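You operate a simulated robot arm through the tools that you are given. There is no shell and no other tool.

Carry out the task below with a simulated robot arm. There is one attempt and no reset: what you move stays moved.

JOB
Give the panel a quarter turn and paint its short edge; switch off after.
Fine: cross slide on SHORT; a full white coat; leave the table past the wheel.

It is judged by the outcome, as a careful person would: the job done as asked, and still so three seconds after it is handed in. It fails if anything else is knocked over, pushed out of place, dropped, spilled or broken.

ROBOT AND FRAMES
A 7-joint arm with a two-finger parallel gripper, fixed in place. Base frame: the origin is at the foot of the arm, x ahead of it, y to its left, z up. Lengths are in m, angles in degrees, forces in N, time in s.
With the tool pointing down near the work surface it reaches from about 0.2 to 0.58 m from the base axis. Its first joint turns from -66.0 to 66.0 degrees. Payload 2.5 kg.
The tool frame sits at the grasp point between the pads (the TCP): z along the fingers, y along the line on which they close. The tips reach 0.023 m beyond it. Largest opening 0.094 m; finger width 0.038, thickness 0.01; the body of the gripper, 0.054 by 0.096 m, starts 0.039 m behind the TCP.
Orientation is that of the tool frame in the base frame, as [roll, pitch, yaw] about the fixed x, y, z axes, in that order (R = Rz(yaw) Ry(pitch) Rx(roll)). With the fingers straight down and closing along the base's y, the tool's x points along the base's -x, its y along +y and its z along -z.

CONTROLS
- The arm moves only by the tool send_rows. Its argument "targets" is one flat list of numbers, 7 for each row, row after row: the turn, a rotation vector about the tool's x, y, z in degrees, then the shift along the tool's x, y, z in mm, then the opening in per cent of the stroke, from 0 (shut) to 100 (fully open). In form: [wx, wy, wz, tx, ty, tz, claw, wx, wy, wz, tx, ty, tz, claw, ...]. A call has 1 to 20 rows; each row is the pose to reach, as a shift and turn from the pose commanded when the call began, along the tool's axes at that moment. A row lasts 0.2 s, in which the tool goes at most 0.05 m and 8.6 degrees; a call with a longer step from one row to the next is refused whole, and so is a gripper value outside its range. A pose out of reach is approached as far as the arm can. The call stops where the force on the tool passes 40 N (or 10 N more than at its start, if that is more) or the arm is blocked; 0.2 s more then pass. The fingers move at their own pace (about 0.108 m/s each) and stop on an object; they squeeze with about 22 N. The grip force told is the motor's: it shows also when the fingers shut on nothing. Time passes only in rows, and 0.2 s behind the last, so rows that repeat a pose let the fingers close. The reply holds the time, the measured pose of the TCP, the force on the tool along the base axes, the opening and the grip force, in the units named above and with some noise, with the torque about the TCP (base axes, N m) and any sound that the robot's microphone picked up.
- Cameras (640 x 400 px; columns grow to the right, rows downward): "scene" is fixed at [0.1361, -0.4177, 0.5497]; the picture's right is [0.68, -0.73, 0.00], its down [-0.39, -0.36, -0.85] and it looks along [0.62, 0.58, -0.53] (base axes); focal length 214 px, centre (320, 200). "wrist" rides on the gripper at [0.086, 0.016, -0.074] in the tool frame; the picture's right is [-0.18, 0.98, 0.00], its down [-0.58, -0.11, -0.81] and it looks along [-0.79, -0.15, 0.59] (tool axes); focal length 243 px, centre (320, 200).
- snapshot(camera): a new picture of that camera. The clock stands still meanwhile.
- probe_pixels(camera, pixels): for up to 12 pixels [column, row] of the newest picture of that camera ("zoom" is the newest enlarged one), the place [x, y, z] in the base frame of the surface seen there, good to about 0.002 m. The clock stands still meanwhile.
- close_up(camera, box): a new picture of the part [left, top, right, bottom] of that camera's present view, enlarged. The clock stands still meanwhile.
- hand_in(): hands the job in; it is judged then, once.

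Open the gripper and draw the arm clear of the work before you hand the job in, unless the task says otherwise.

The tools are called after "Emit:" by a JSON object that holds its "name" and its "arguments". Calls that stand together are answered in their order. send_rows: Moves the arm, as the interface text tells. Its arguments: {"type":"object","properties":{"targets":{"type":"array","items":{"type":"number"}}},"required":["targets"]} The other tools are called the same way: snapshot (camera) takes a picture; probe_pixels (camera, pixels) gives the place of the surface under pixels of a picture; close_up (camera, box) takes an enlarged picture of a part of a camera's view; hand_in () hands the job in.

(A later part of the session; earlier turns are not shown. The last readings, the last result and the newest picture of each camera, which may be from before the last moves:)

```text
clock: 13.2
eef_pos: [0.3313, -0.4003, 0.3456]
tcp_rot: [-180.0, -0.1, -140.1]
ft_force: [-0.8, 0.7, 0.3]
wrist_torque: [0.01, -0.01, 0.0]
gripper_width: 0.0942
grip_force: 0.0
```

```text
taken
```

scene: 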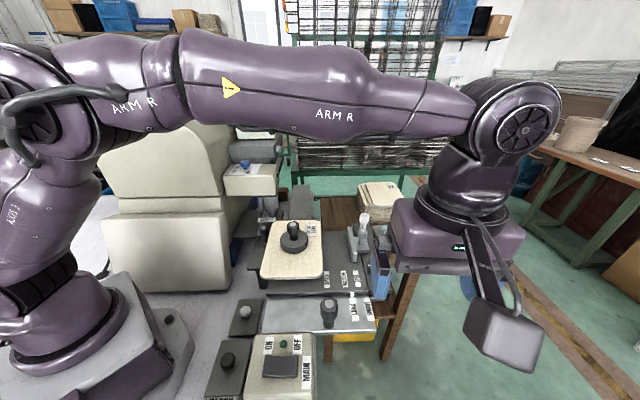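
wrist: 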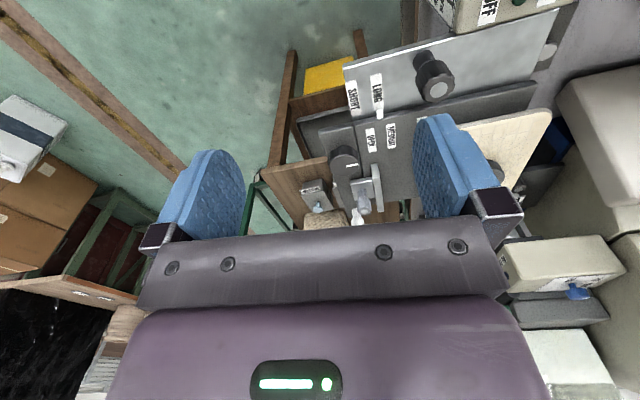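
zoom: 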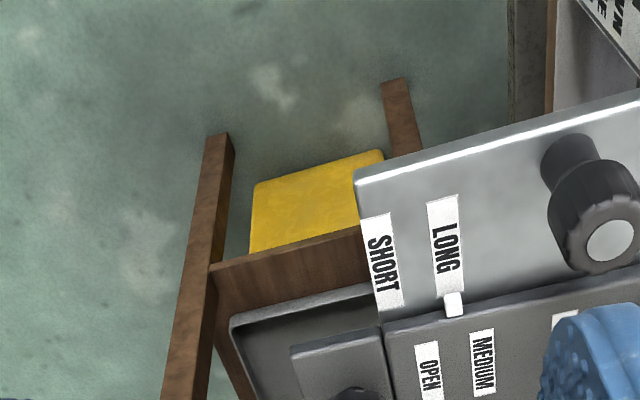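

There's more placard text on the MAIN box's side (top right), and the strip with the dial sits over a tray. I enlarge both, then move.

Emit:
{"name": "close_up", "arguments": {"camera": "wrist", "box": [400, 0, 560, 100]}}

Emit:
{"name": "close_up", "arguments": {"camera": "wrist", "box": [290, 100, 430, 230]}}

Emit:
{"name": "probe_pixels", "arguments": {"camera": "wrist", "pixels": [[378, 110], [379, 95], [353, 92], [342, 155], [340, 168], [360, 190], [378, 180], [358, 212], [370, 140], [392, 130], [434, 90], [325, 130]]}}

```text
4.00 times, centred on (480, 50) of wrist
```

zoom: 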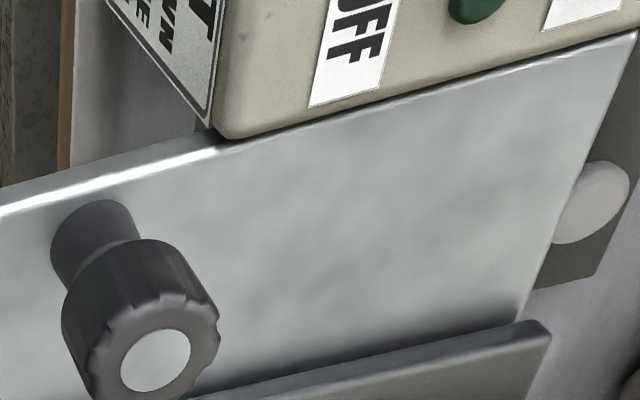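

```text
3.08 times, centred on (360, 165) of wrist
```

zoom: 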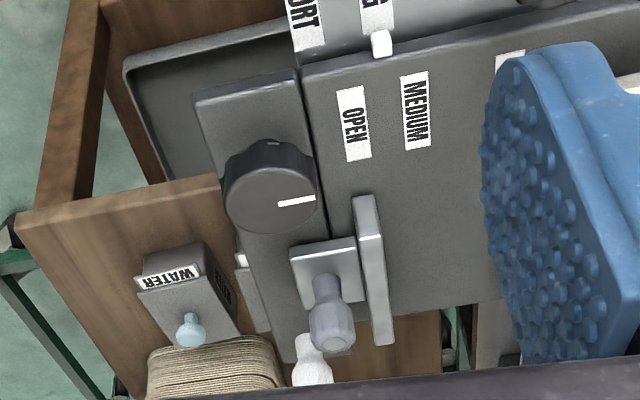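

```text
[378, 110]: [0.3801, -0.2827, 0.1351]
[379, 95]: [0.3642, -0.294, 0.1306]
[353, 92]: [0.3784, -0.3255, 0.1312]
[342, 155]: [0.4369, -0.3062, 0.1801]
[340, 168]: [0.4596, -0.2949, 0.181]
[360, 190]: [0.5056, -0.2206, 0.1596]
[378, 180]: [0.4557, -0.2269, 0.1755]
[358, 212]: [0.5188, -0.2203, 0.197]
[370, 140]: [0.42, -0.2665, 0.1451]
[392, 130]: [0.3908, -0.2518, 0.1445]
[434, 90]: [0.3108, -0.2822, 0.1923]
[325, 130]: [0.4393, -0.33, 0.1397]
```

The MAIN box has a placard on its +a face ("...WN ..E"). I turn the tool back to look along -a from in front of that face.

Emit:
{"name": "send_rows", "arguments": {"targets": [0, 0, -8, -2.4, 10.7, 7, 100, 0, 0, -16, -4.8, 21.4, 14, 100, 0, 0, -24, -7.2, 32, 21, 100, 0, 0, -32, -9.6, 42.8, 28, 100, 0, 0, -40, -12, 53.5, 35, 100, 0, 0, -48, -14.4, 64.2, 42, 100, 0, 0, -56, -16.8, 75, 49, 100, 0, 0, -64, -19.2, 85.6, 56, 100, 0, 0, -72, -21.6, 96, 63, 100, 0, 0, -80, -24, 107, 70, 100, 0, 0, -88, -26, 118, 75, 100]}}

Emit:
{"name": "snapshot", "arguments": {"camera": "wrist"}}

Emit:
{"name": "close_up", "arguments": {"camera": "wrist", "box": [240, 60, 420, 240]}}

```text
clock: 15.6
eef_pos: [0.2743, -0.2902, 0.2682]
tcp_rot: [180.0, -0.1, -51.8]
ft_force: [0.1, 0.2, -0.5]
wrist_torque: [0.01, 0.0, -0.03]
gripper_width: 0.094
grip_force: 0.0
```

```text
taken
```

wrist: 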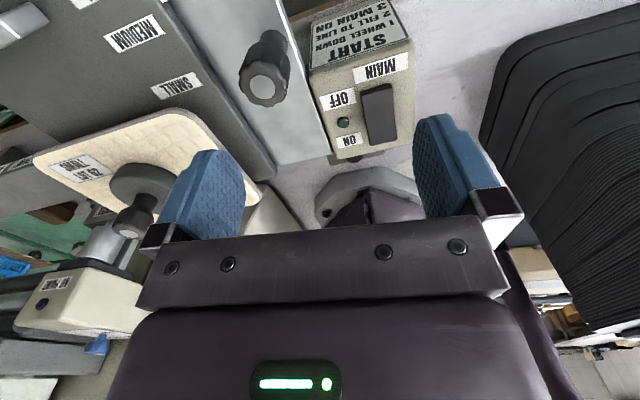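

```text
2.22 times, centred on (330, 150) of wrist
```

zoom: 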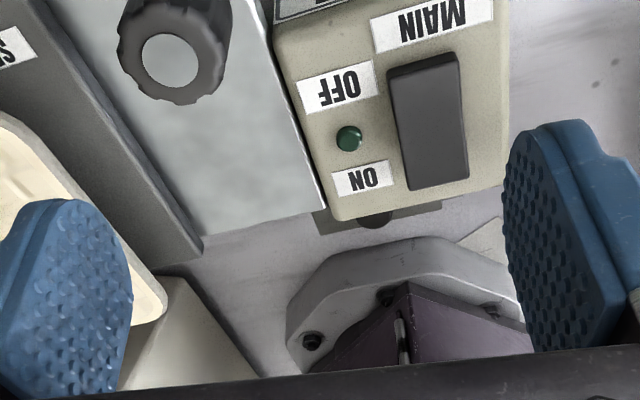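

The placard reads START: 1 WHEEL DOWN, 2 FILL TO LINE, 3 MAIN ON. I enlarge it to be sure.

Emit:
{"name": "close_up", "arguments": {"camera": "wrist", "box": [300, 0, 420, 80]}}

Emit:
{"name": "close_up", "arguments": {"camera": "wrist", "box": [80, 130, 250, 260]}}

Emit:
{"name": "probe_pixels", "arguments": {"camera": "wrist", "pixels": [[378, 90], [384, 110], [372, 138], [343, 122], [370, 60], [263, 85], [263, 95], [140, 185], [130, 215], [100, 240], [345, 150], [410, 130]]}}

```text
5.00 times, centred on (360, 40) of wrist
```

zoom: 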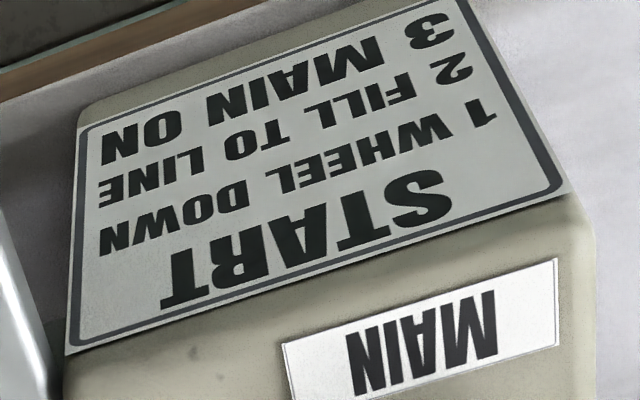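

```text
3.08 times, centred on (165, 195) of wrist
```

zoom: 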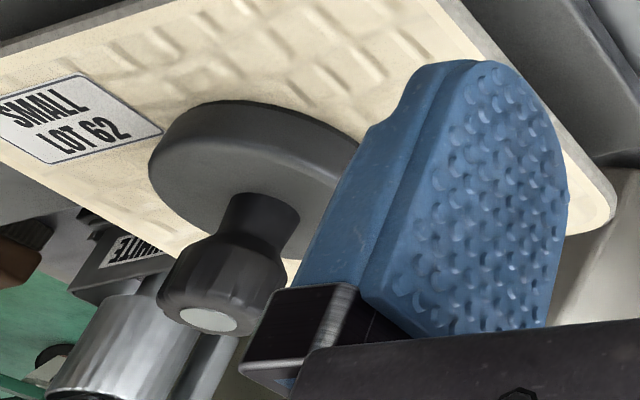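

```text
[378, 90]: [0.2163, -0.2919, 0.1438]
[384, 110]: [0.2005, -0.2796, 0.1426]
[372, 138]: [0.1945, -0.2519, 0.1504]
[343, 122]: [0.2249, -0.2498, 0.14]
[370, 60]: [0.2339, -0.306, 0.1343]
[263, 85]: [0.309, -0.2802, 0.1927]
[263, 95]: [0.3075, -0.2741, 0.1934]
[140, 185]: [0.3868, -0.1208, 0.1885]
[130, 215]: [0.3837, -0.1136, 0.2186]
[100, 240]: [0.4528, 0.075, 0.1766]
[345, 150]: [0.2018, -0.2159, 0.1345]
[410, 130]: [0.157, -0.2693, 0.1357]
```

START says: 1 wheel down, 2 fill to line, 3 main on. I must check the wheel and trough state, so I go over the table at safe height and look along the feed direction at the paint unit.

Emit:
{"name": "send_rows", "arguments": {"targets": [0, 0, 0, 0, 0, -30, 100, 0, 0, 0, 0, 0, -60, 100, 0, 0, 8, -16.4, -23, -60, 100, 0, 0, 16, -32.8, -46, -60, 100, 0, 0, 24, -49.2, -69, -60, 100, 0, 0, 32, -65.6, -92, -60, 100, 0, 0, 40, -82, -115, -60, 100, 0, 0, 48, -98.4, -138, -60, 100, 0, 0, 56, -114.8, -161, -60, 100, 0, 0, 64, -131.2, -184, -60, 100, 0, 0, 72, -147.6, -207, -60, 100, 0, 0, 80, -164, -230, -60, 100, 0, 0, 88, -180, -253, -60, 100, 0, 0, 88, -180, -253, -30, 100]}}

Emit:
{"name": "snapshot", "arguments": {"camera": "wrist"}}

Emit:
{"name": "close_up", "arguments": {"camera": "wrist", "box": [220, 40, 440, 240]}}

Emit:
{"name": "snapshot", "arguments": {"camera": "scene"}}

```text
clock: 18.6
eef_pos: [0.3613, 0.0074, 0.2987]
tcp_rot: [180.0, 0.0, -140.1]
ft_force: [-0.3, -0.8, -0.6]
wrist_torque: [-0.02, 0.04, 0.0]
gripper_width: 0.0939
grip_force: 0.1
```

```text
taken
```

wrist: 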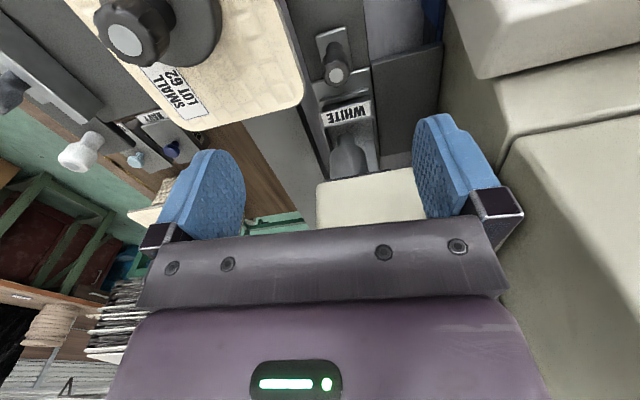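

```text
2.00 times, centred on (330, 140) of wrist
```

zoom: 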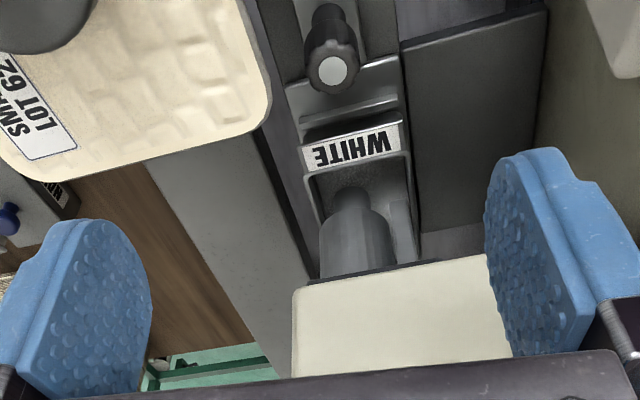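

```text
taken
```

scene: 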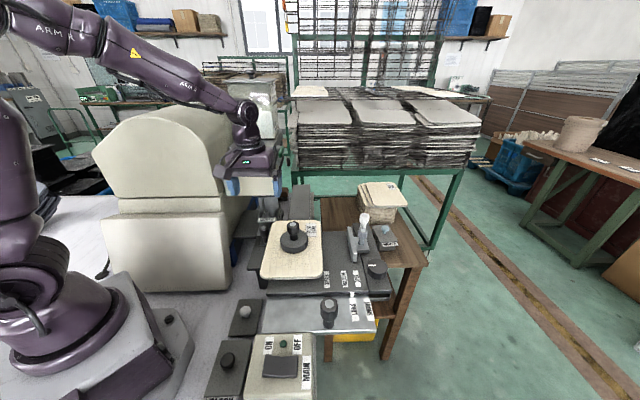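

The trough under the wheel looks grey inside. I zoom harder to see whether it has paint and a line.

Emit:
{"name": "close_up", "arguments": {"camera": "wrist", "box": [310, 20, 390, 80]}}

Emit:
{"name": "close_up", "arguments": {"camera": "wrist", "box": [310, 90, 400, 190]}}

Emit:
{"name": "probe_pixels", "arguments": {"camera": "wrist", "pixels": [[346, 125], [335, 135], [352, 145], [348, 160], [370, 145], [348, 113], [337, 72], [332, 60], [345, 92], [325, 45], [350, 185], [390, 100]]}}

```text
6.67 times, centred on (350, 50) of wrist
```

zoom: 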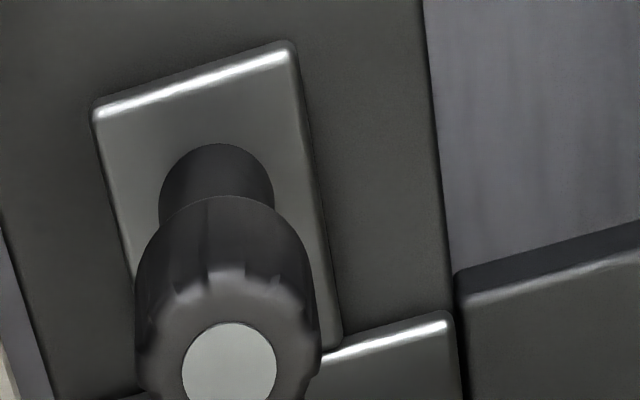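

```text
4.00 times, centred on (355, 140) of wrist
```

zoom: 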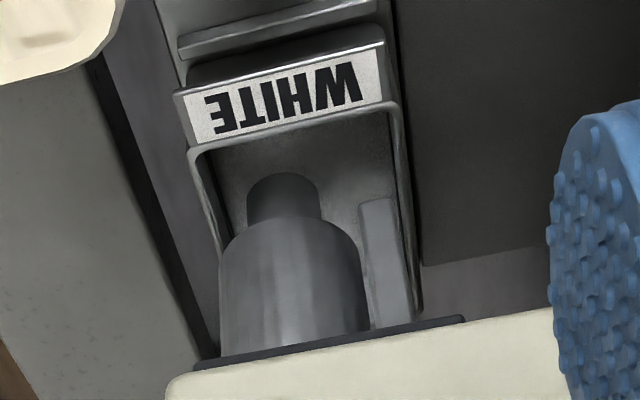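

```text
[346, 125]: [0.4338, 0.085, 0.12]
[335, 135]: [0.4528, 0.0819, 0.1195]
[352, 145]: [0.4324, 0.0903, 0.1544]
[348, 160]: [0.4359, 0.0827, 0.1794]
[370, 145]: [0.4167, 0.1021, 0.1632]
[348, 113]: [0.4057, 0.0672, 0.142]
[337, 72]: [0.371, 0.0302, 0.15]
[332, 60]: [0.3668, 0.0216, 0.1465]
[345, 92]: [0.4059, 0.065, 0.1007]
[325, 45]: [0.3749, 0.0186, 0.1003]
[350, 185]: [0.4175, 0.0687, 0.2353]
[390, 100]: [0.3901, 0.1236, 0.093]
```

The trough floor reads z=0.12 and is bare grey, so it seems empty, and the wheel's state is unclear. I rise and look down over the head at the green lever and the reservoir.

Emit:
{"name": "send_rows", "arguments": {"targets": [0, 0, 0, 0, 0, -45, 100, 0, 0, 0, 0, 0, -90, 100, 0, 0, 0, -20, -20, -120, 100, 0, 0, 0, -51, -45, -130, 100]}}

Emit:
{"name": "snapshot", "arguments": {"camera": "wrist"}}

Emit:
{"name": "close_up", "arguments": {"camera": "wrist", "box": [260, 80, 430, 240]}}

```text
clock: 19.6
eef_pos: [0.4285, 0.0043, 0.4282]
tcp_rot: [179.9, -0.1, -140.1]
ft_force: [0.2, -0.2, 0.3]
wrist_torque: [0.01, 0.01, -0.01]
gripper_width: 0.0939
grip_force: 0.1
```

```text
taken
```

wrist: 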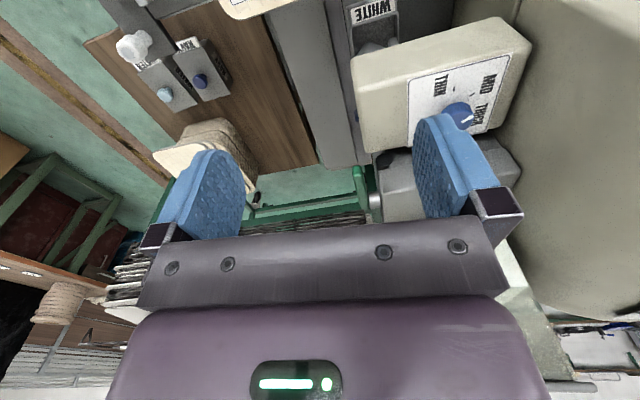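

```text
2.50 times, centred on (345, 160) of wrist
```

zoom: 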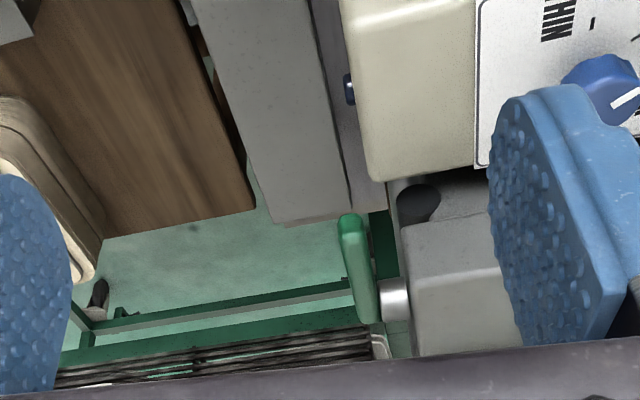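

I probe the lever and enlarge the scene image's lower edge to look for more placards on the MAIN box.

Emit:
{"name": "probe_pixels", "arguments": {"camera": "wrist", "pixels": [[357, 172], [362, 195], [376, 201], [400, 200], [370, 160], [458, 113], [357, 114], [400, 15], [365, 20], [300, 60], [350, 70], [318, 100]]}}

Emit:
{"name": "snapshot", "arguments": {"camera": "scene"}}

Emit:
{"name": "close_up", "arguments": {"camera": "scene", "box": [190, 340, 330, 400]}}

Emit:
{"name": "close_up", "arguments": {"camera": "scene", "box": [90, 100, 250, 300]}}

```text
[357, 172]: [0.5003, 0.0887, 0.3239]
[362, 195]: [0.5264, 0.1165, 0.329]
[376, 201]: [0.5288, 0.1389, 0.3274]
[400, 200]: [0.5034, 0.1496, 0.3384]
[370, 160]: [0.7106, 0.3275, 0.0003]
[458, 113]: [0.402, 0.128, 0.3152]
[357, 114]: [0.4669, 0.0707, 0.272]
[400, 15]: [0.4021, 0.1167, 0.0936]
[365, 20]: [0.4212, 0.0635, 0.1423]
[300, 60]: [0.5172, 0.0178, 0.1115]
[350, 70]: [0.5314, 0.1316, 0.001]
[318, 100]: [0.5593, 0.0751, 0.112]
```

```text
taken
```

scene: 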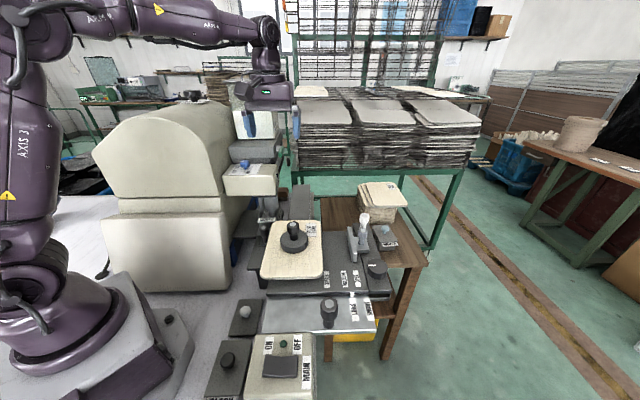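

```text
4.57 times, centred on (260, 370) of scene
```

zoom: 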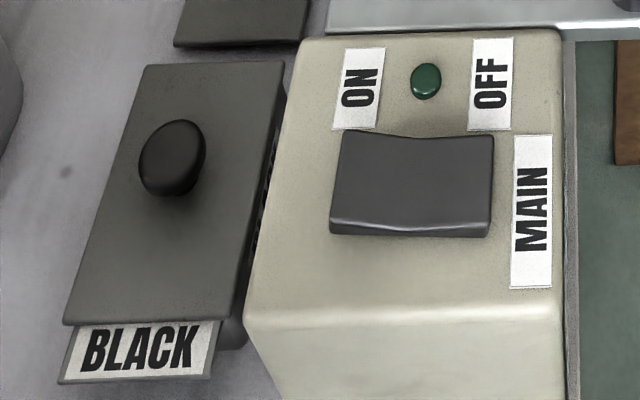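

```text
2.00 times, centred on (170, 200) of scene
```

zoom: 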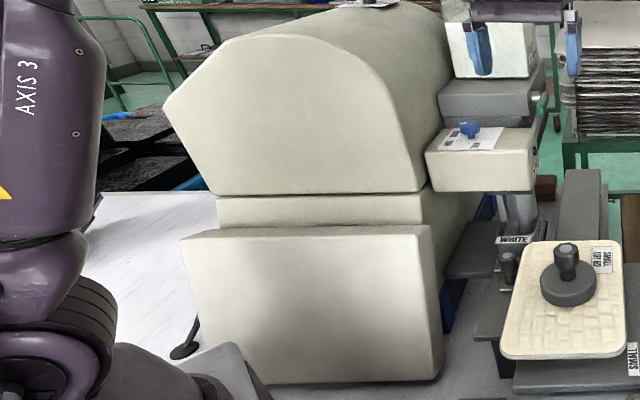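

The lever's pivot is near (0.529,0.139,0.327) with its handle lying flat toward -b; the wheel's tip seems to hang above the trough. I turn to look along -a at wheel height to measure wheel, trough and panel edge.

Emit:
{"name": "send_rows", "arguments": {"targets": [0, 0, -8, -2, -14, 0, 100, 0, 0, -16, -4, -28, 0, 100, 0, 0, -24, -6, -42, 0, 100, 0, 0, -32, -8, -56, 0, 100, 0, 0, -40, -10, -70, 15, 100, 0, 0, -48, -12, -84, 30, 100, 0, 0, -56, -14, -98, 45, 100, 0, 0, -64, -16, -112, 65, 100, 0, 0, -72, -18, -126, 85, 100, 0, 0, -80, -20, -140, 105, 100, 0, 0, -88, -23, -154, 128, 100]}}

Emit:
{"name": "snapshot", "arguments": {"camera": "wrist"}}

Emit:
{"name": "close_up", "arguments": {"camera": "wrist", "box": [240, 100, 420, 240]}}

```text
clock: 22.0
eef_pos: [0.5486, -0.0983, 0.2991]
tcp_rot: [-180.0, 0.0, -51.8]
ft_force: [0.8, 0.2, 0.3]
wrist_torque: [-0.03, -0.01, 0.01]
gripper_width: 0.0937
grip_force: 0.1
```

```text
taken
```

wrist: 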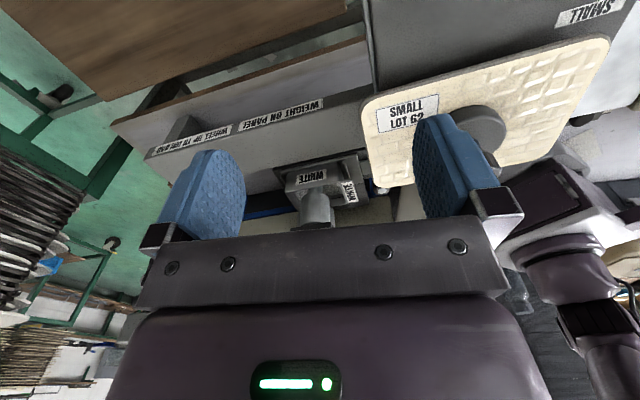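

```text
2.86 times, centred on (330, 170) of wrist
```

zoom: 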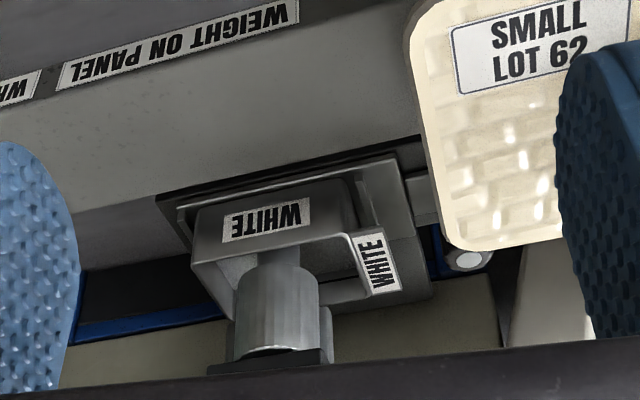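

I probe wheel, tip, trough and panel edge here.

Emit:
{"name": "close_up", "arguments": {"camera": "wrist", "box": [280, 150, 380, 240]}}

Emit:
{"name": "probe_pixels", "arguments": {"camera": "wrist", "pixels": [[316, 208], [316, 215], [316, 200], [316, 192], [315, 187], [316, 177], [302, 210], [331, 210], [345, 185], [316, 170], [330, 180], [300, 187]]}}

Emit:
{"name": "probe_pixels", "arguments": {"camera": "wrist", "pixels": [[362, 110], [375, 178], [388, 186], [605, 40], [370, 150], [470, 100], [580, 120], [500, 60], [355, 160], [284, 165], [380, 80], [365, 20]]}}

```text
4.44 times, centred on (330, 195) of wrist
```

zoom: 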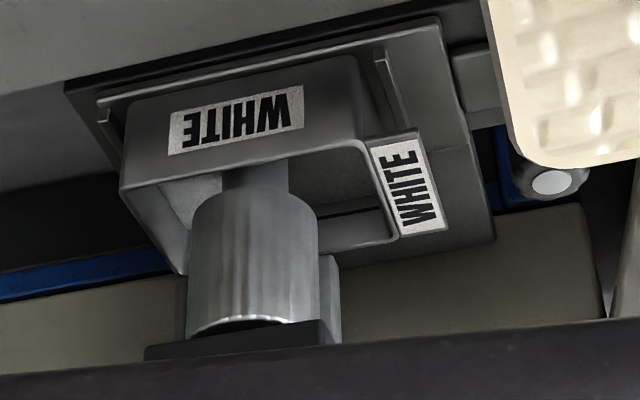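

```text
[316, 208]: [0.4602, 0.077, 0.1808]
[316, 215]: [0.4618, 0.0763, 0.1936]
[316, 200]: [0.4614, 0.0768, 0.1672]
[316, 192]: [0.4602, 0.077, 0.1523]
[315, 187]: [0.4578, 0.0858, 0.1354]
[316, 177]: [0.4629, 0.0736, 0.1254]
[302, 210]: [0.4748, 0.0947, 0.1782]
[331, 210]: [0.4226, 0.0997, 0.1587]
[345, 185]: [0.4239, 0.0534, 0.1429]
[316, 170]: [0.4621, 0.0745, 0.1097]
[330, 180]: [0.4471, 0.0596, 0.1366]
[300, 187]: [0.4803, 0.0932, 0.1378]
```

```text
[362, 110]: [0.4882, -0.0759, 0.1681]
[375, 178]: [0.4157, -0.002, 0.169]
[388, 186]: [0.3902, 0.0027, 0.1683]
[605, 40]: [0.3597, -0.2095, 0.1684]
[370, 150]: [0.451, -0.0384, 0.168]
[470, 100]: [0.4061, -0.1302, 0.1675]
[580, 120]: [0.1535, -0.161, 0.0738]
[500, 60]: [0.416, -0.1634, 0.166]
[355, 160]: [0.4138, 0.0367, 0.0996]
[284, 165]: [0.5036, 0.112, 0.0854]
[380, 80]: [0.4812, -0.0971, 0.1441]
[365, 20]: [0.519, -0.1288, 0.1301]
```

The wheel's side spans z≈0.15–0.2 and its spindle dips into the trough, so it looks down already; the trough floor looks grey. I move closer to inspect the trough interior.

Emit:
{"name": "send_rows", "arguments": {"targets": [0, 0, 0, -30, 2, 16, 100, 0, 0, 0, -60, 4, 32, 100, 0, 0, 0, -92, 6, 49, 100]}}

Emit:
{"name": "snapshot", "arguments": {"camera": "wrist"}}

Emit:
{"name": "close_up", "arguments": {"camera": "wrist", "box": [250, 120, 410, 240]}}

```text
clock: 22.8
eef_pos: [0.4848, -0.0302, 0.2485]
tcp_rot: [180.0, 0.0, -52.0]
ft_force: [-0.2, -0.9, 0.5]
wrist_torque: [0.02, -0.03, -0.01]
gripper_width: 0.094
grip_force: 0.0
```

```text
taken
```

wrist: 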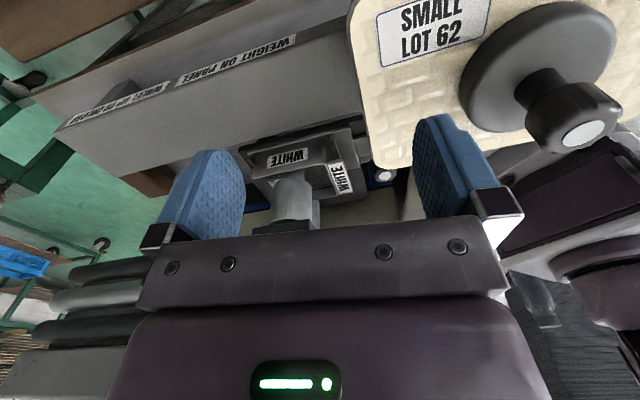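

```text
3.33 times, centred on (330, 180) of wrist
```

zoom: 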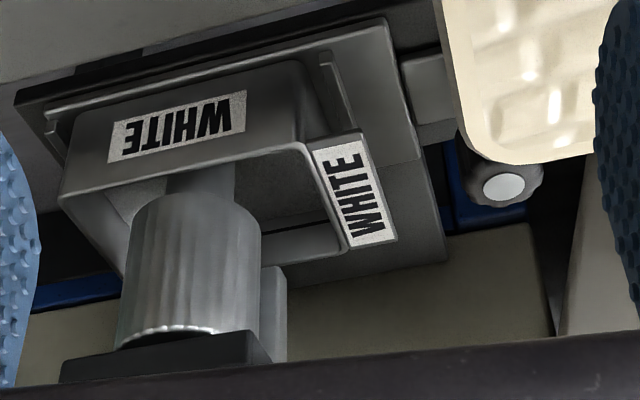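

I probe the trough interior in the enlarged picture.

Emit:
{"name": "probe_pixels", "arguments": {"camera": "zoom", "pixels": [[130, 200], [110, 215], [280, 180], [290, 200], [300, 222], [300, 245], [200, 180], [200, 160], [275, 300], [150, 380], [340, 60], [50, 110]]}}

Emit:
{"name": "close_up", "arguments": {"camera": "wrist", "box": [260, 145, 360, 205]}}

```text
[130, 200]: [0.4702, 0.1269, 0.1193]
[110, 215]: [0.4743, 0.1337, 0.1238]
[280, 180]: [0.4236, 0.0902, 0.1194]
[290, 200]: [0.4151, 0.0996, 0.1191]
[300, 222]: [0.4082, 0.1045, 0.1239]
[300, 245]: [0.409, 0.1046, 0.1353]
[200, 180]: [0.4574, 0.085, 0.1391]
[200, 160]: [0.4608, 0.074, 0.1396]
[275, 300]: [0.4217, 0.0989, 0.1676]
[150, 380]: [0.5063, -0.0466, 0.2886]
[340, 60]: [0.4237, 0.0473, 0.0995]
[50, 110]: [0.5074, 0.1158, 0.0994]
```

```text
6.40 times, centred on (310, 175) of wrist
```

zoom: 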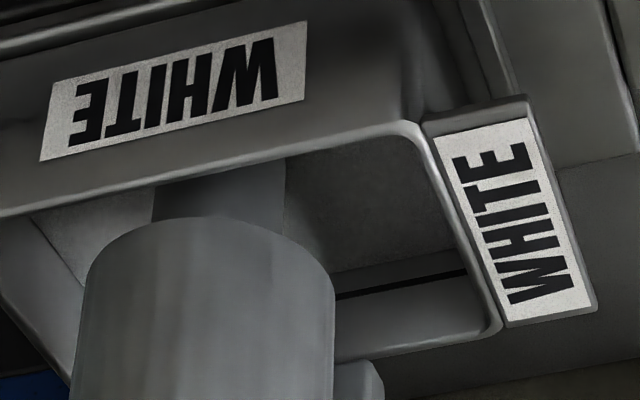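

The trough's inner wall has a black line (around (400,285) here) and the floor is bare: the trough is empty and must be filled to that line. I probe the line's height.

Emit:
{"name": "probe_pixels", "arguments": {"camera": "zoom", "pixels": [[400, 285], [380, 289], [440, 275], [400, 265], [400, 300], [400, 340], [350, 200], [100, 240], [60, 290], [365, 390], [560, 380], [600, 200]]}}

Emit:
{"name": "close_up", "arguments": {"camera": "wrist", "box": [0, 240, 150, 360]}}

```text
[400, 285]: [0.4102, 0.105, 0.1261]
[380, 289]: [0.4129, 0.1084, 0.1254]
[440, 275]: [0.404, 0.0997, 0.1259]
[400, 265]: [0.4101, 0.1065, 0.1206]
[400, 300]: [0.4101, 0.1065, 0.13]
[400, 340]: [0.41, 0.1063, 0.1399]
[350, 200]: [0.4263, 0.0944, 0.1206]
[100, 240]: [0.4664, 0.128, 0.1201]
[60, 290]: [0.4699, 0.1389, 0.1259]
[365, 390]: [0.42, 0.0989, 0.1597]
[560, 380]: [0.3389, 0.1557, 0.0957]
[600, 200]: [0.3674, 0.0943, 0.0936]
```

```text
3.33 times, centred on (75, 300) of wrist
```

zoom: 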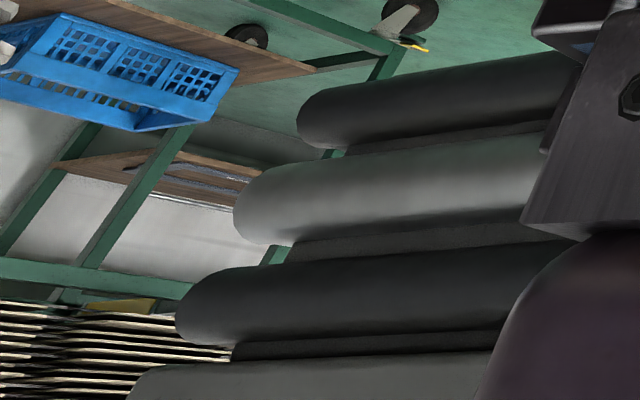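

The fill line is at z≈0.126, the floor at 0.119. Before touching anything I check what carries the panel: I go to the front of the table, looking along +b under the panel.

Emit:
{"name": "send_rows", "arguments": {"targets": [0, 0, 0, 0, 0, -40, 100, 0, 0, 0, 0, 0, -80, 100, 0, 0, 8, 0, 25, -80, 80, 0, 0, 16, 0, 50, -80, 60, 0, 0, 24, 0, 75, -80, 50, 0, 0, 32, 0, 100, -80, 50, 0, 0, 40, 0, 125, -80, 50, 0, 0, 48, 0, 150, -80, 50, 0, 0, 56, 2, 175, -80, 50, 0, 0, 64, 3, 200, -80, 50, 0, 0, 72, 4, 225, -80, 50, 0, 0, 80, 5, 250, -80, 50, 0, 0, 88, 7, 278, -80, 50, 0, 0, 88, 7, 278, -35, 50, 0, 0, 88, 7, 278, 10, 50, 0, 0, 88, 7, 278, 25, 50]}}

Emit:
{"name": "snapshot", "arguments": {"camera": "wrist"}}

Emit:
{"name": "close_up", "arguments": {"camera": "wrist", "box": [260, 100, 400, 240]}}

Emit:
{"name": "snapshot", "arguments": {"camera": "scene"}}

```text
clock: 26.2
eef_pos: [0.2702, -0.2048, 0.2246]
tcp_rot: [-180.0, 0.0, -139.9]
ft_force: [0.0, 0.1, 0.2]
wrist_torque: [-0.02, -0.02, -0.01]
gripper_width: 0.0468
grip_force: 0.1
```

```text
taken
```

wrist: 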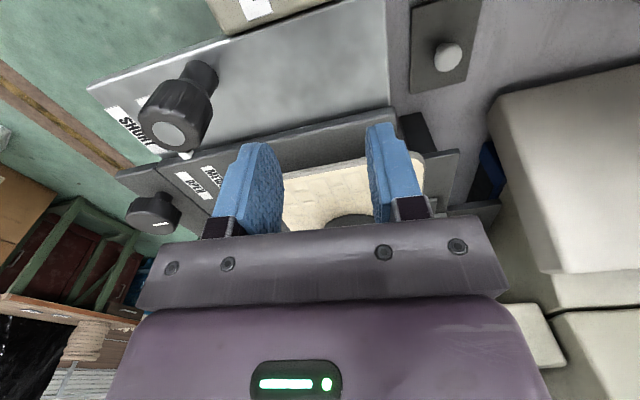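

```text
2.86 times, centred on (330, 170) of wrist
```

zoom: 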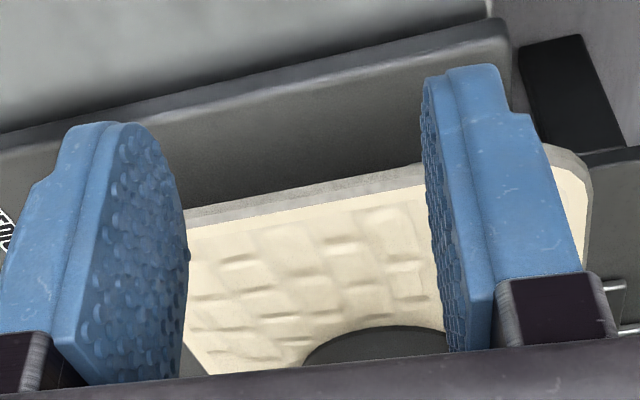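

```text
taken
```

scene: 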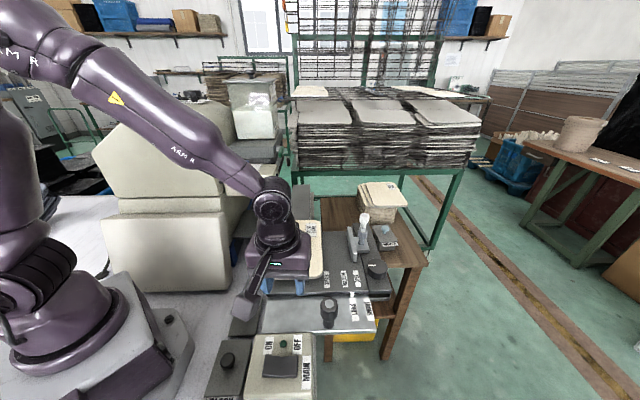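

I tilt the tool back about 26° to get a flatter look beneath the panel.

Emit:
{"name": "send_rows", "arguments": {"targets": [0, -8, 0, 10, 0, 5, 50, 0, -16, 0, 20, 0, 10, 50, 0, -24, 0, 30, 0, 20, 50, 0, -32, 0, 30, 0, 30, 50]}}

Emit:
{"name": "snapshot", "arguments": {"camera": "wrist"}}

Emit:
{"name": "close_up", "arguments": {"camera": "wrist", "box": [220, 60, 480, 220]}}

```text
clock: 27.2
eef_pos: [0.249, -0.225, 0.1982]
tcp_rot: [-179.8, 32.2, -140.0]
ft_force: [0.9, 0.1, -0.2]
wrist_torque: [0.04, 0.0, 0.01]
gripper_width: 0.047
grip_force: 0.1
```

```text
taken
```

wrist: 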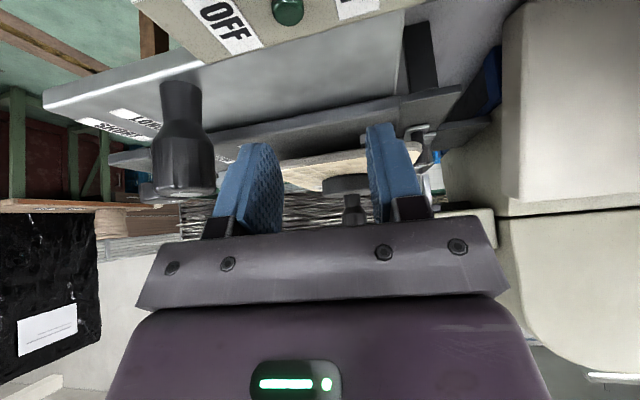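

```text
2.46 times, centred on (350, 140) of wrist
```

zoom: 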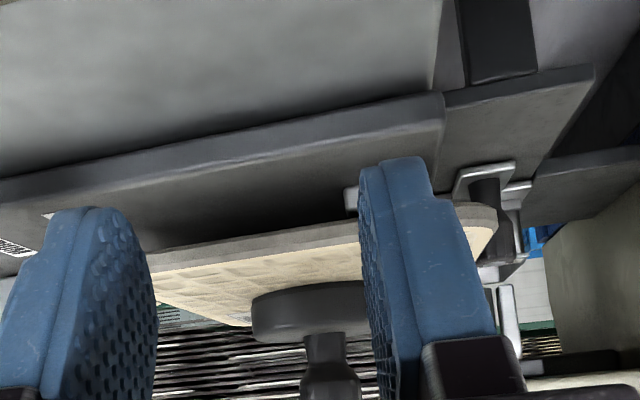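

The panel stands off the plate, on something dark. I zoom on the gap.

Emit:
{"name": "close_up", "arguments": {"camera": "wrist", "box": [270, 110, 380, 180]}}

Emit:
{"name": "close_up", "arguments": {"camera": "wrist", "box": [380, 100, 490, 180]}}

```text
5.71 times, centred on (325, 145) of wrist
```

zoom: 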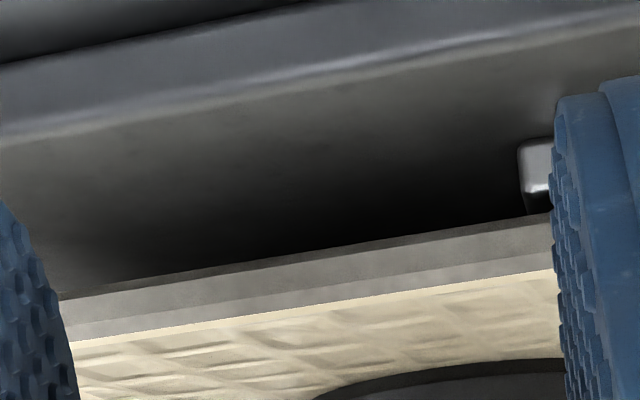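

```text
5.00 times, centred on (435, 140) of wrist
```

zoom: 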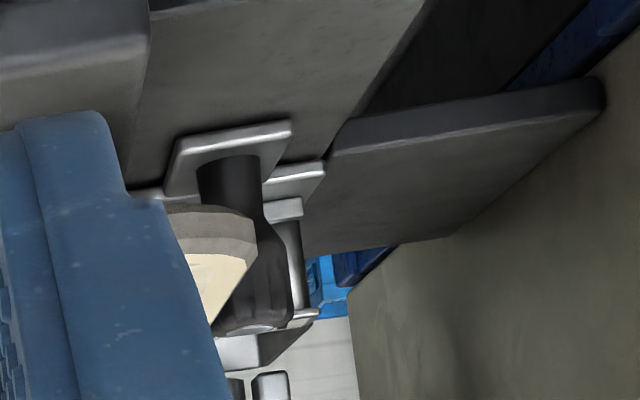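

Underneath is a dark carrier I can't resolve. I level the tool again, and then go above the fence area to see how the white handle, dial and strip are mounted.

Emit:
{"name": "send_rows", "arguments": {"targets": [0, 8, 0, -18, 0, -15, 50, 0, 16, 0, -36, 0, -30, 50, 0, 24, 0, -55, 0, -45, 50, 0, 32, 0, -73, 0, -60, 50]}}

```text
clock: 28.2
eef_pos: [0.2699, -0.2042, 0.285]
tcp_rot: [-179.9, 0.0, -139.9]
ft_force: [-0.6, 0.5, 0.1]
wrist_torque: [0.0, 0.03, -0.02]
gripper_width: 0.0469
grip_force: 0.1
```

Level again at z=0.285. I move over the fence area at z≈0.31.

Emit:
{"name": "send_rows", "arguments": {"targets": [0, 0, 0, -23, -29, -10, 100, 0, 0, 0, -46, -58, -25, 100, 0, 0, 0, -69, -88, -25, 100, 0, 0, 0, -92, -117, -25, 100, 0, 0, 0, -115, -147, -25, 100, 0, 0, 0, -136, -175, -25, 100]}}

Emit:
{"name": "snapshot", "arguments": {"camera": "wrist"}}

Emit:
{"name": "close_up", "arguments": {"camera": "wrist", "box": [240, 50, 430, 240]}}

Emit:
{"name": "close_up", "arguments": {"camera": "wrist", "box": [250, 0, 450, 110]}}

```text
clock: 29.6
eef_pos: [0.4886, -0.2536, 0.3107]
tcp_rot: [179.8, 0.0, -139.9]
ft_force: [-0.6, 0.8, 0.5]
wrist_torque: [-0.02, -0.02, 0.01]
gripper_width: 0.0939
grip_force: 0.1
```

```text
taken
```

wrist: 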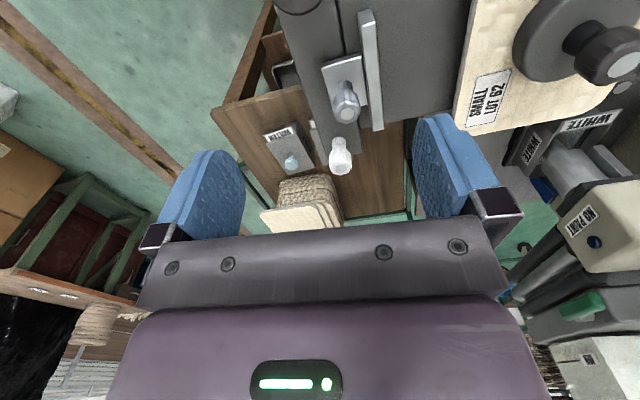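

```text
2.11 times, centred on (335, 145) of wrist
```

zoom: 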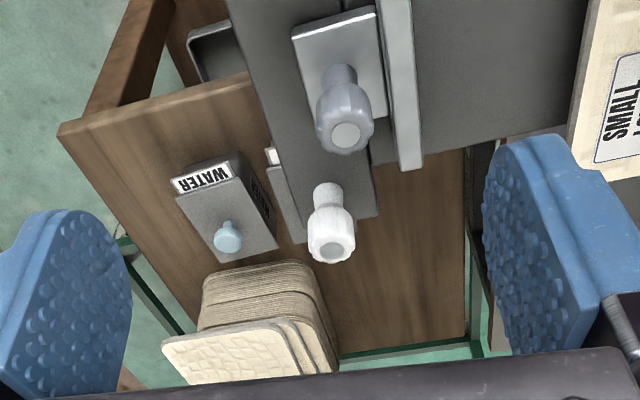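

```text
3.20 times, centred on (350, 55) of wrist
```

zoom: 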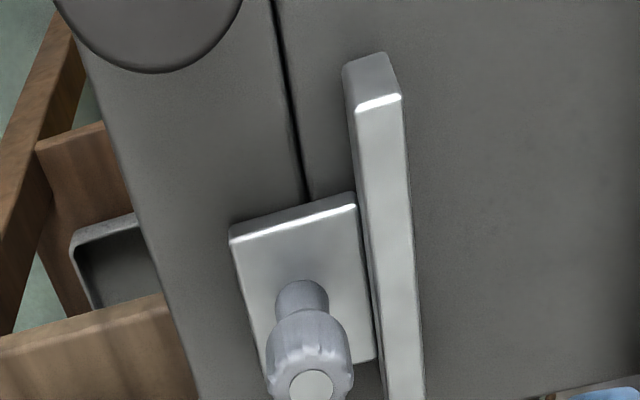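

I probe C, D and E positions in this view.

Emit:
{"name": "probe_pixels", "arguments": {"camera": "wrist", "pixels": [[341, 165], [342, 150], [338, 137], [347, 117], [346, 98], [340, 70], [368, 20], [376, 120], [300, 5], [330, 30], [335, 130], [420, 80]]}}

Emit:
{"name": "snapshot", "arguments": {"camera": "scene"}}

Emit:
{"name": "probe_pixels", "arguments": {"camera": "scene", "pixels": [[365, 214], [364, 225], [363, 229], [360, 238], [365, 240], [360, 248], [354, 230], [350, 240], [376, 262], [384, 285], [265, 281], [268, 297]]}}

```text
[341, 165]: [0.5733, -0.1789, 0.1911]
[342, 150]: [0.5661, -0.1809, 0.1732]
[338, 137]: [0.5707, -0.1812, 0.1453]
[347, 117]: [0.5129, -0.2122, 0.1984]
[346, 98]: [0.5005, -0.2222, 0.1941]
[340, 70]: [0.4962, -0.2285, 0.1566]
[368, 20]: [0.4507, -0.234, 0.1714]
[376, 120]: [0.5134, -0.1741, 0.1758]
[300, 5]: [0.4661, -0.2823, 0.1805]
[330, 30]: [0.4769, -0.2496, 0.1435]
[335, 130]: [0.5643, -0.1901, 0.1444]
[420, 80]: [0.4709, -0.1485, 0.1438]
```

```text
taken
```

scene: 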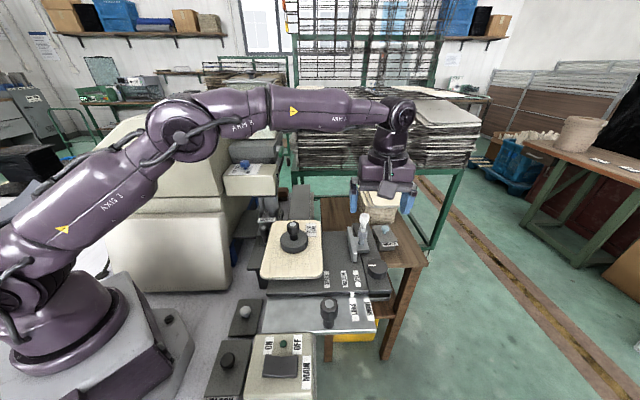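

```text
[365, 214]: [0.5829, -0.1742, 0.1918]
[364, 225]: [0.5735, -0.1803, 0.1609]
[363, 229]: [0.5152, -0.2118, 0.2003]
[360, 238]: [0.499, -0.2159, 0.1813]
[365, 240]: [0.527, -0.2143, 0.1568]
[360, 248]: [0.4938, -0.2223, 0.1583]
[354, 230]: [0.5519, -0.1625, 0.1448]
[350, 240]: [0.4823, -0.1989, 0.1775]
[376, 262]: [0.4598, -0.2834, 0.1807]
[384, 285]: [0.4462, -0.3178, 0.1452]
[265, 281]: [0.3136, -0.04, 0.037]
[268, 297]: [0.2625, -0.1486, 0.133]
```

C is at (0.513,-0.213), D at (0.575,-0.178) (far out of easy reach), E at (0.458,-0.288). I'll first test the cross slide gently by pushing its dark plate's -a edge with shut fingers, so I go above its front corner near (0.24,-0.13).

Emit:
{"name": "send_rows", "arguments": {"targets": [0, 0, 0.2, 16, 36, 0, 50, 0, 0, 0.4, 32, 72, 0, 0, 0, 0, 0.6, 48, 108, 0, 0, 0, 0, 0.8, 64, 144, 0, 0, 0, 0, 1.0, 80, 180, 0, 0, 0, 0, 1.2, 96, 216, 0, 0, 0, 0, 1.3, 111, 251, 10, 0, 0, 0, 1.3, 111, 251, 50, 0]}}

Emit:
{"name": "snapshot", "arguments": {"camera": "wrist"}}

Emit:
{"name": "snapshot", "arguments": {"camera": "scene"}}

Emit:
{"name": "close_up", "arguments": {"camera": "scene", "box": [230, 220, 390, 340]}}

```text
clock: 31.4
eef_pos: [0.2411, -0.1278, 0.2613]
tcp_rot: [179.9, 0.0, -141.3]
ft_force: [-0.4, 0.1, -0.1]
wrist_torque: [0.0, 0.04, -0.04]
gripper_width: 0.0001
grip_force: 21.6
```

```text
taken
```

wrist: 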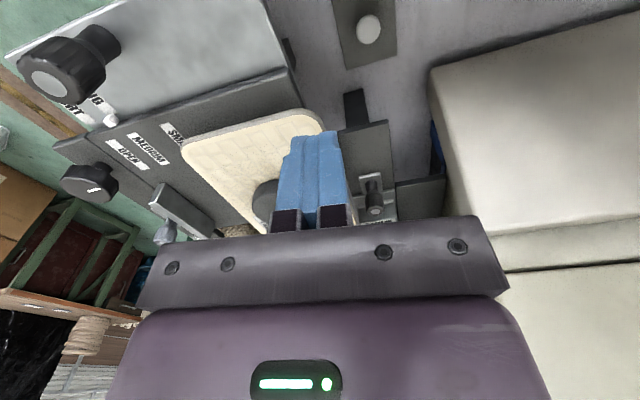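

```text
taken
```

scene: 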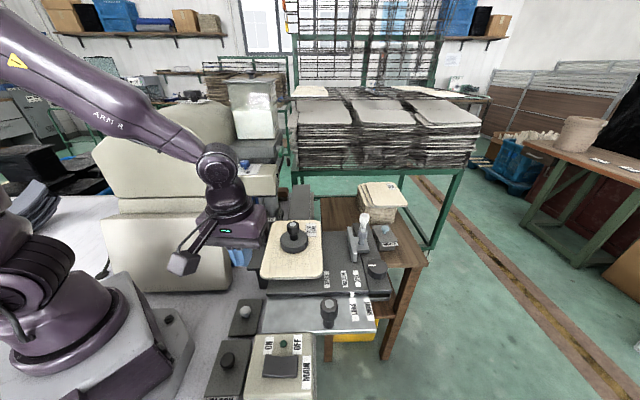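

```text
3.33 times, centred on (310, 280) of scene
```

zoom: 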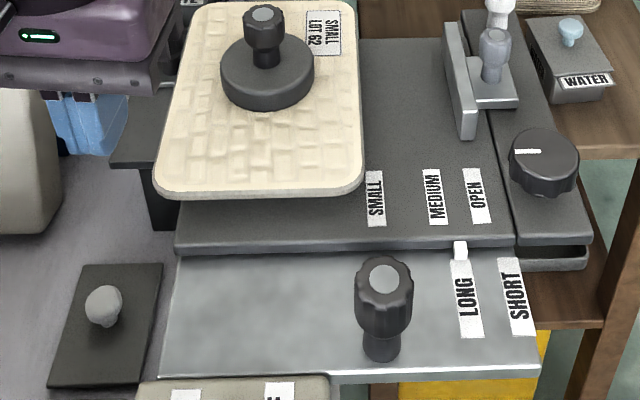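

I probe the dark plate's left edge corner before descending.

Emit:
{"name": "probe_pixels", "arguments": {"camera": "zoom", "pixels": [[182, 240], [184, 246], [186, 215], [180, 262], [300, 238], [160, 185], [175, 195], [178, 180], [510, 240], [350, 195], [360, 180], [170, 20]]}}

Emit:
{"name": "probe_pixels", "arguments": {"camera": "wrist", "pixels": [[296, 85], [290, 75], [286, 30], [318, 115], [185, 150], [250, 118], [310, 108], [230, 90], [325, 140], [355, 120], [370, 20], [240, 200]]}}

```text
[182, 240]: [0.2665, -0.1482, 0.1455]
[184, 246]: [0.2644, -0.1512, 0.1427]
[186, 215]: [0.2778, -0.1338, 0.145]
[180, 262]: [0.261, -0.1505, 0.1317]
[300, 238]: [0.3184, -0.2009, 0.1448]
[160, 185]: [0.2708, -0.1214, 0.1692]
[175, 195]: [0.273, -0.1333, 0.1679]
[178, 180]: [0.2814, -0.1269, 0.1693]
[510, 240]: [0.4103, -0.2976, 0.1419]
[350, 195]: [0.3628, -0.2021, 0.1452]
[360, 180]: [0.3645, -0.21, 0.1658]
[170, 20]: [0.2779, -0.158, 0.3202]
```

```text
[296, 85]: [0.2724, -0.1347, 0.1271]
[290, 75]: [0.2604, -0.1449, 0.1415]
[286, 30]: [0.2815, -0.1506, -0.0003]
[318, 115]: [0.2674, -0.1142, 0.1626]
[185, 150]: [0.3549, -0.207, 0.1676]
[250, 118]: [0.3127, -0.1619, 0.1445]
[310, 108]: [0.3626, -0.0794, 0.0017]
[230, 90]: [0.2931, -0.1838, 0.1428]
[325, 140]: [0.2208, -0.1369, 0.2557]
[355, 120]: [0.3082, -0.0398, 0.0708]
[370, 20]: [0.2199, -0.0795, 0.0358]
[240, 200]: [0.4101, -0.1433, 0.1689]
```

The plate's edge corner is at a≈0.2825, b≈0.115; the panel's corner starts at b≈0.129. I lower the shut fingers beside it at b≈0.106 and push slowly toward +a.

Emit:
{"name": "send_rows", "arguments": {"targets": [0, 0, 0, 2, 0, 40, 0, 0, 0, 0, 2, 0, 80, 0, 0, 0, 0, 2, 0, 101, 0, 0, 0, 0, 2, -10, 101, 0, 0, 0, 0, 2, -18, 101, 0, 0, 0, 0, 2, -22, 101, 0, 0, 0, 0, 2, -26, 101, 0, 0, 0, 0, 2, -30, 101, 0]}}

Emit:
{"name": "close_up", "arguments": {"camera": "scene", "box": [230, 220, 390, 340]}}

```text
clock: 33.2
eef_pos: [0.2596, -0.1575, 0.1591]
tcp_rot: [-180.0, 0.0, -141.2]
ft_force: [-0.2, 3.8, -0.3]
wrist_torque: [0.08, 0.0, 0.07]
gripper_width: 0.0
grip_force: 21.8
```

```text
3.33 times, centred on (310, 280) of scene
```

zoom: 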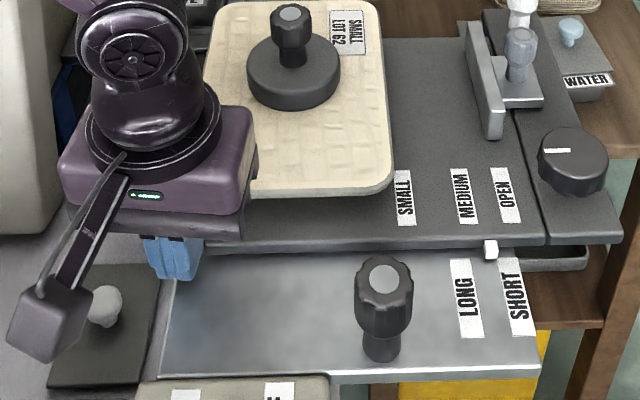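

It slides easily with about 4 N; the pointer went from LONG about 60% to SHORT. I push on about 9 mm and look again.

Emit:
{"name": "send_rows", "arguments": {"targets": [0, 0, 0, 0, -3, 0, 0, 0, 0, 0, 0, -6, 0, 0, 0, 0, 0, 0, -9, 0, 0]}}

Emit:
{"name": "close_up", "arguments": {"camera": "scene", "box": [310, 265, 390, 315]}}

Emit:
{"name": "close_up", "arguments": {"camera": "wrist", "box": [0, 0, 260, 200]}}

```text
clock: 34.0
eef_pos: [0.2646, -0.1642, 0.1603]
tcp_rot: [-179.9, 0.0, -141.4]
ft_force: [1.1, 0.3, 0.0]
wrist_torque: [-0.01, 0.0, 0.0]
gripper_width: 0.0002
grip_force: 21.7
```

```text
8.00 times, centred on (350, 290) of scene
```

zoom: 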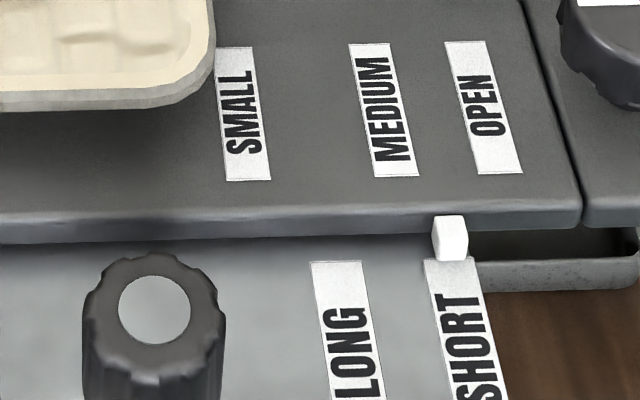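

```text
2.00 times, centred on (130, 100) of wrist
```

zoom: 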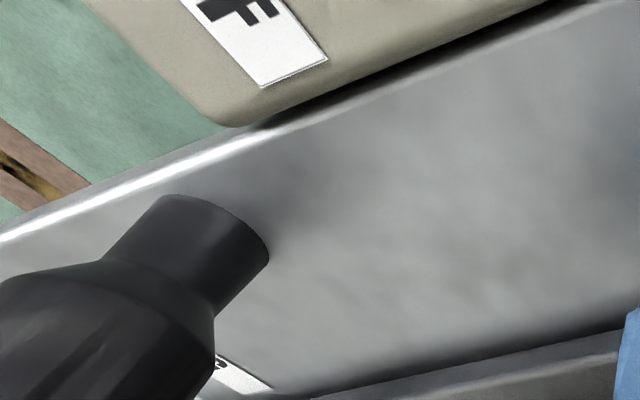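

The pointer snapped onto SHORT (force fell to zero, a detent). I back the fingers off and rise.

Emit:
{"name": "send_rows", "arguments": {"targets": [0, 0, 0, 0, 8, 0, 0, 0, 0, 0, 0, 16, 0, 0, 0, 0, 0, 0, 16, -40, 0, 0, 0, 0, 0, 16, -80, 0, 0, 0, 0, 0, 16, -120, 0, 0, 0, 0, 0, 16, -160, 50]}}

Emit:
{"name": "snapshot", "arguments": {"camera": "scene"}}

Emit:
{"name": "snapshot", "arguments": {"camera": "wrist"}}

Emit:
{"name": "close_up", "arguments": {"camera": "scene", "box": [230, 200, 390, 320]}}

```text
clock: 35.4
eef_pos: [0.2532, -0.151, 0.3212]
tcp_rot: [-180.0, 0.1, -141.3]
ft_force: [0.2, -0.7, -0.3]
wrist_torque: [0.02, 0.02, -0.01]
gripper_width: 0.047
grip_force: 0.1
```

```text
taken
```

scene: 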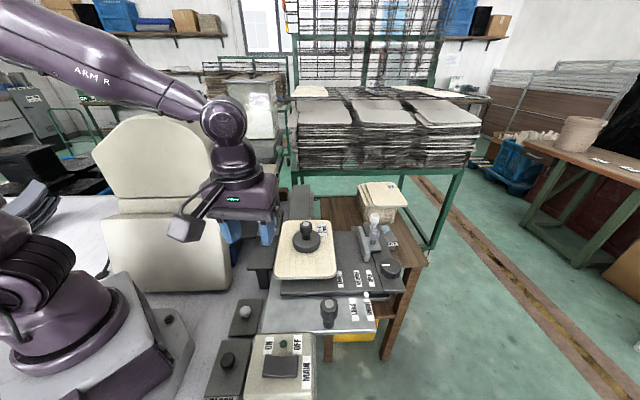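

```text
taken
```

wrist: 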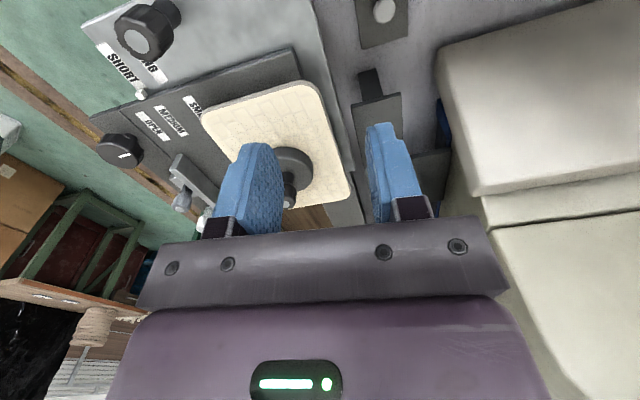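

```text
3.33 times, centred on (310, 260) of scene
```

zoom: 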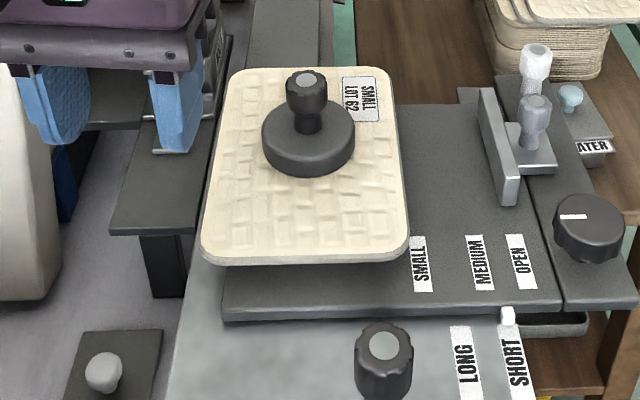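

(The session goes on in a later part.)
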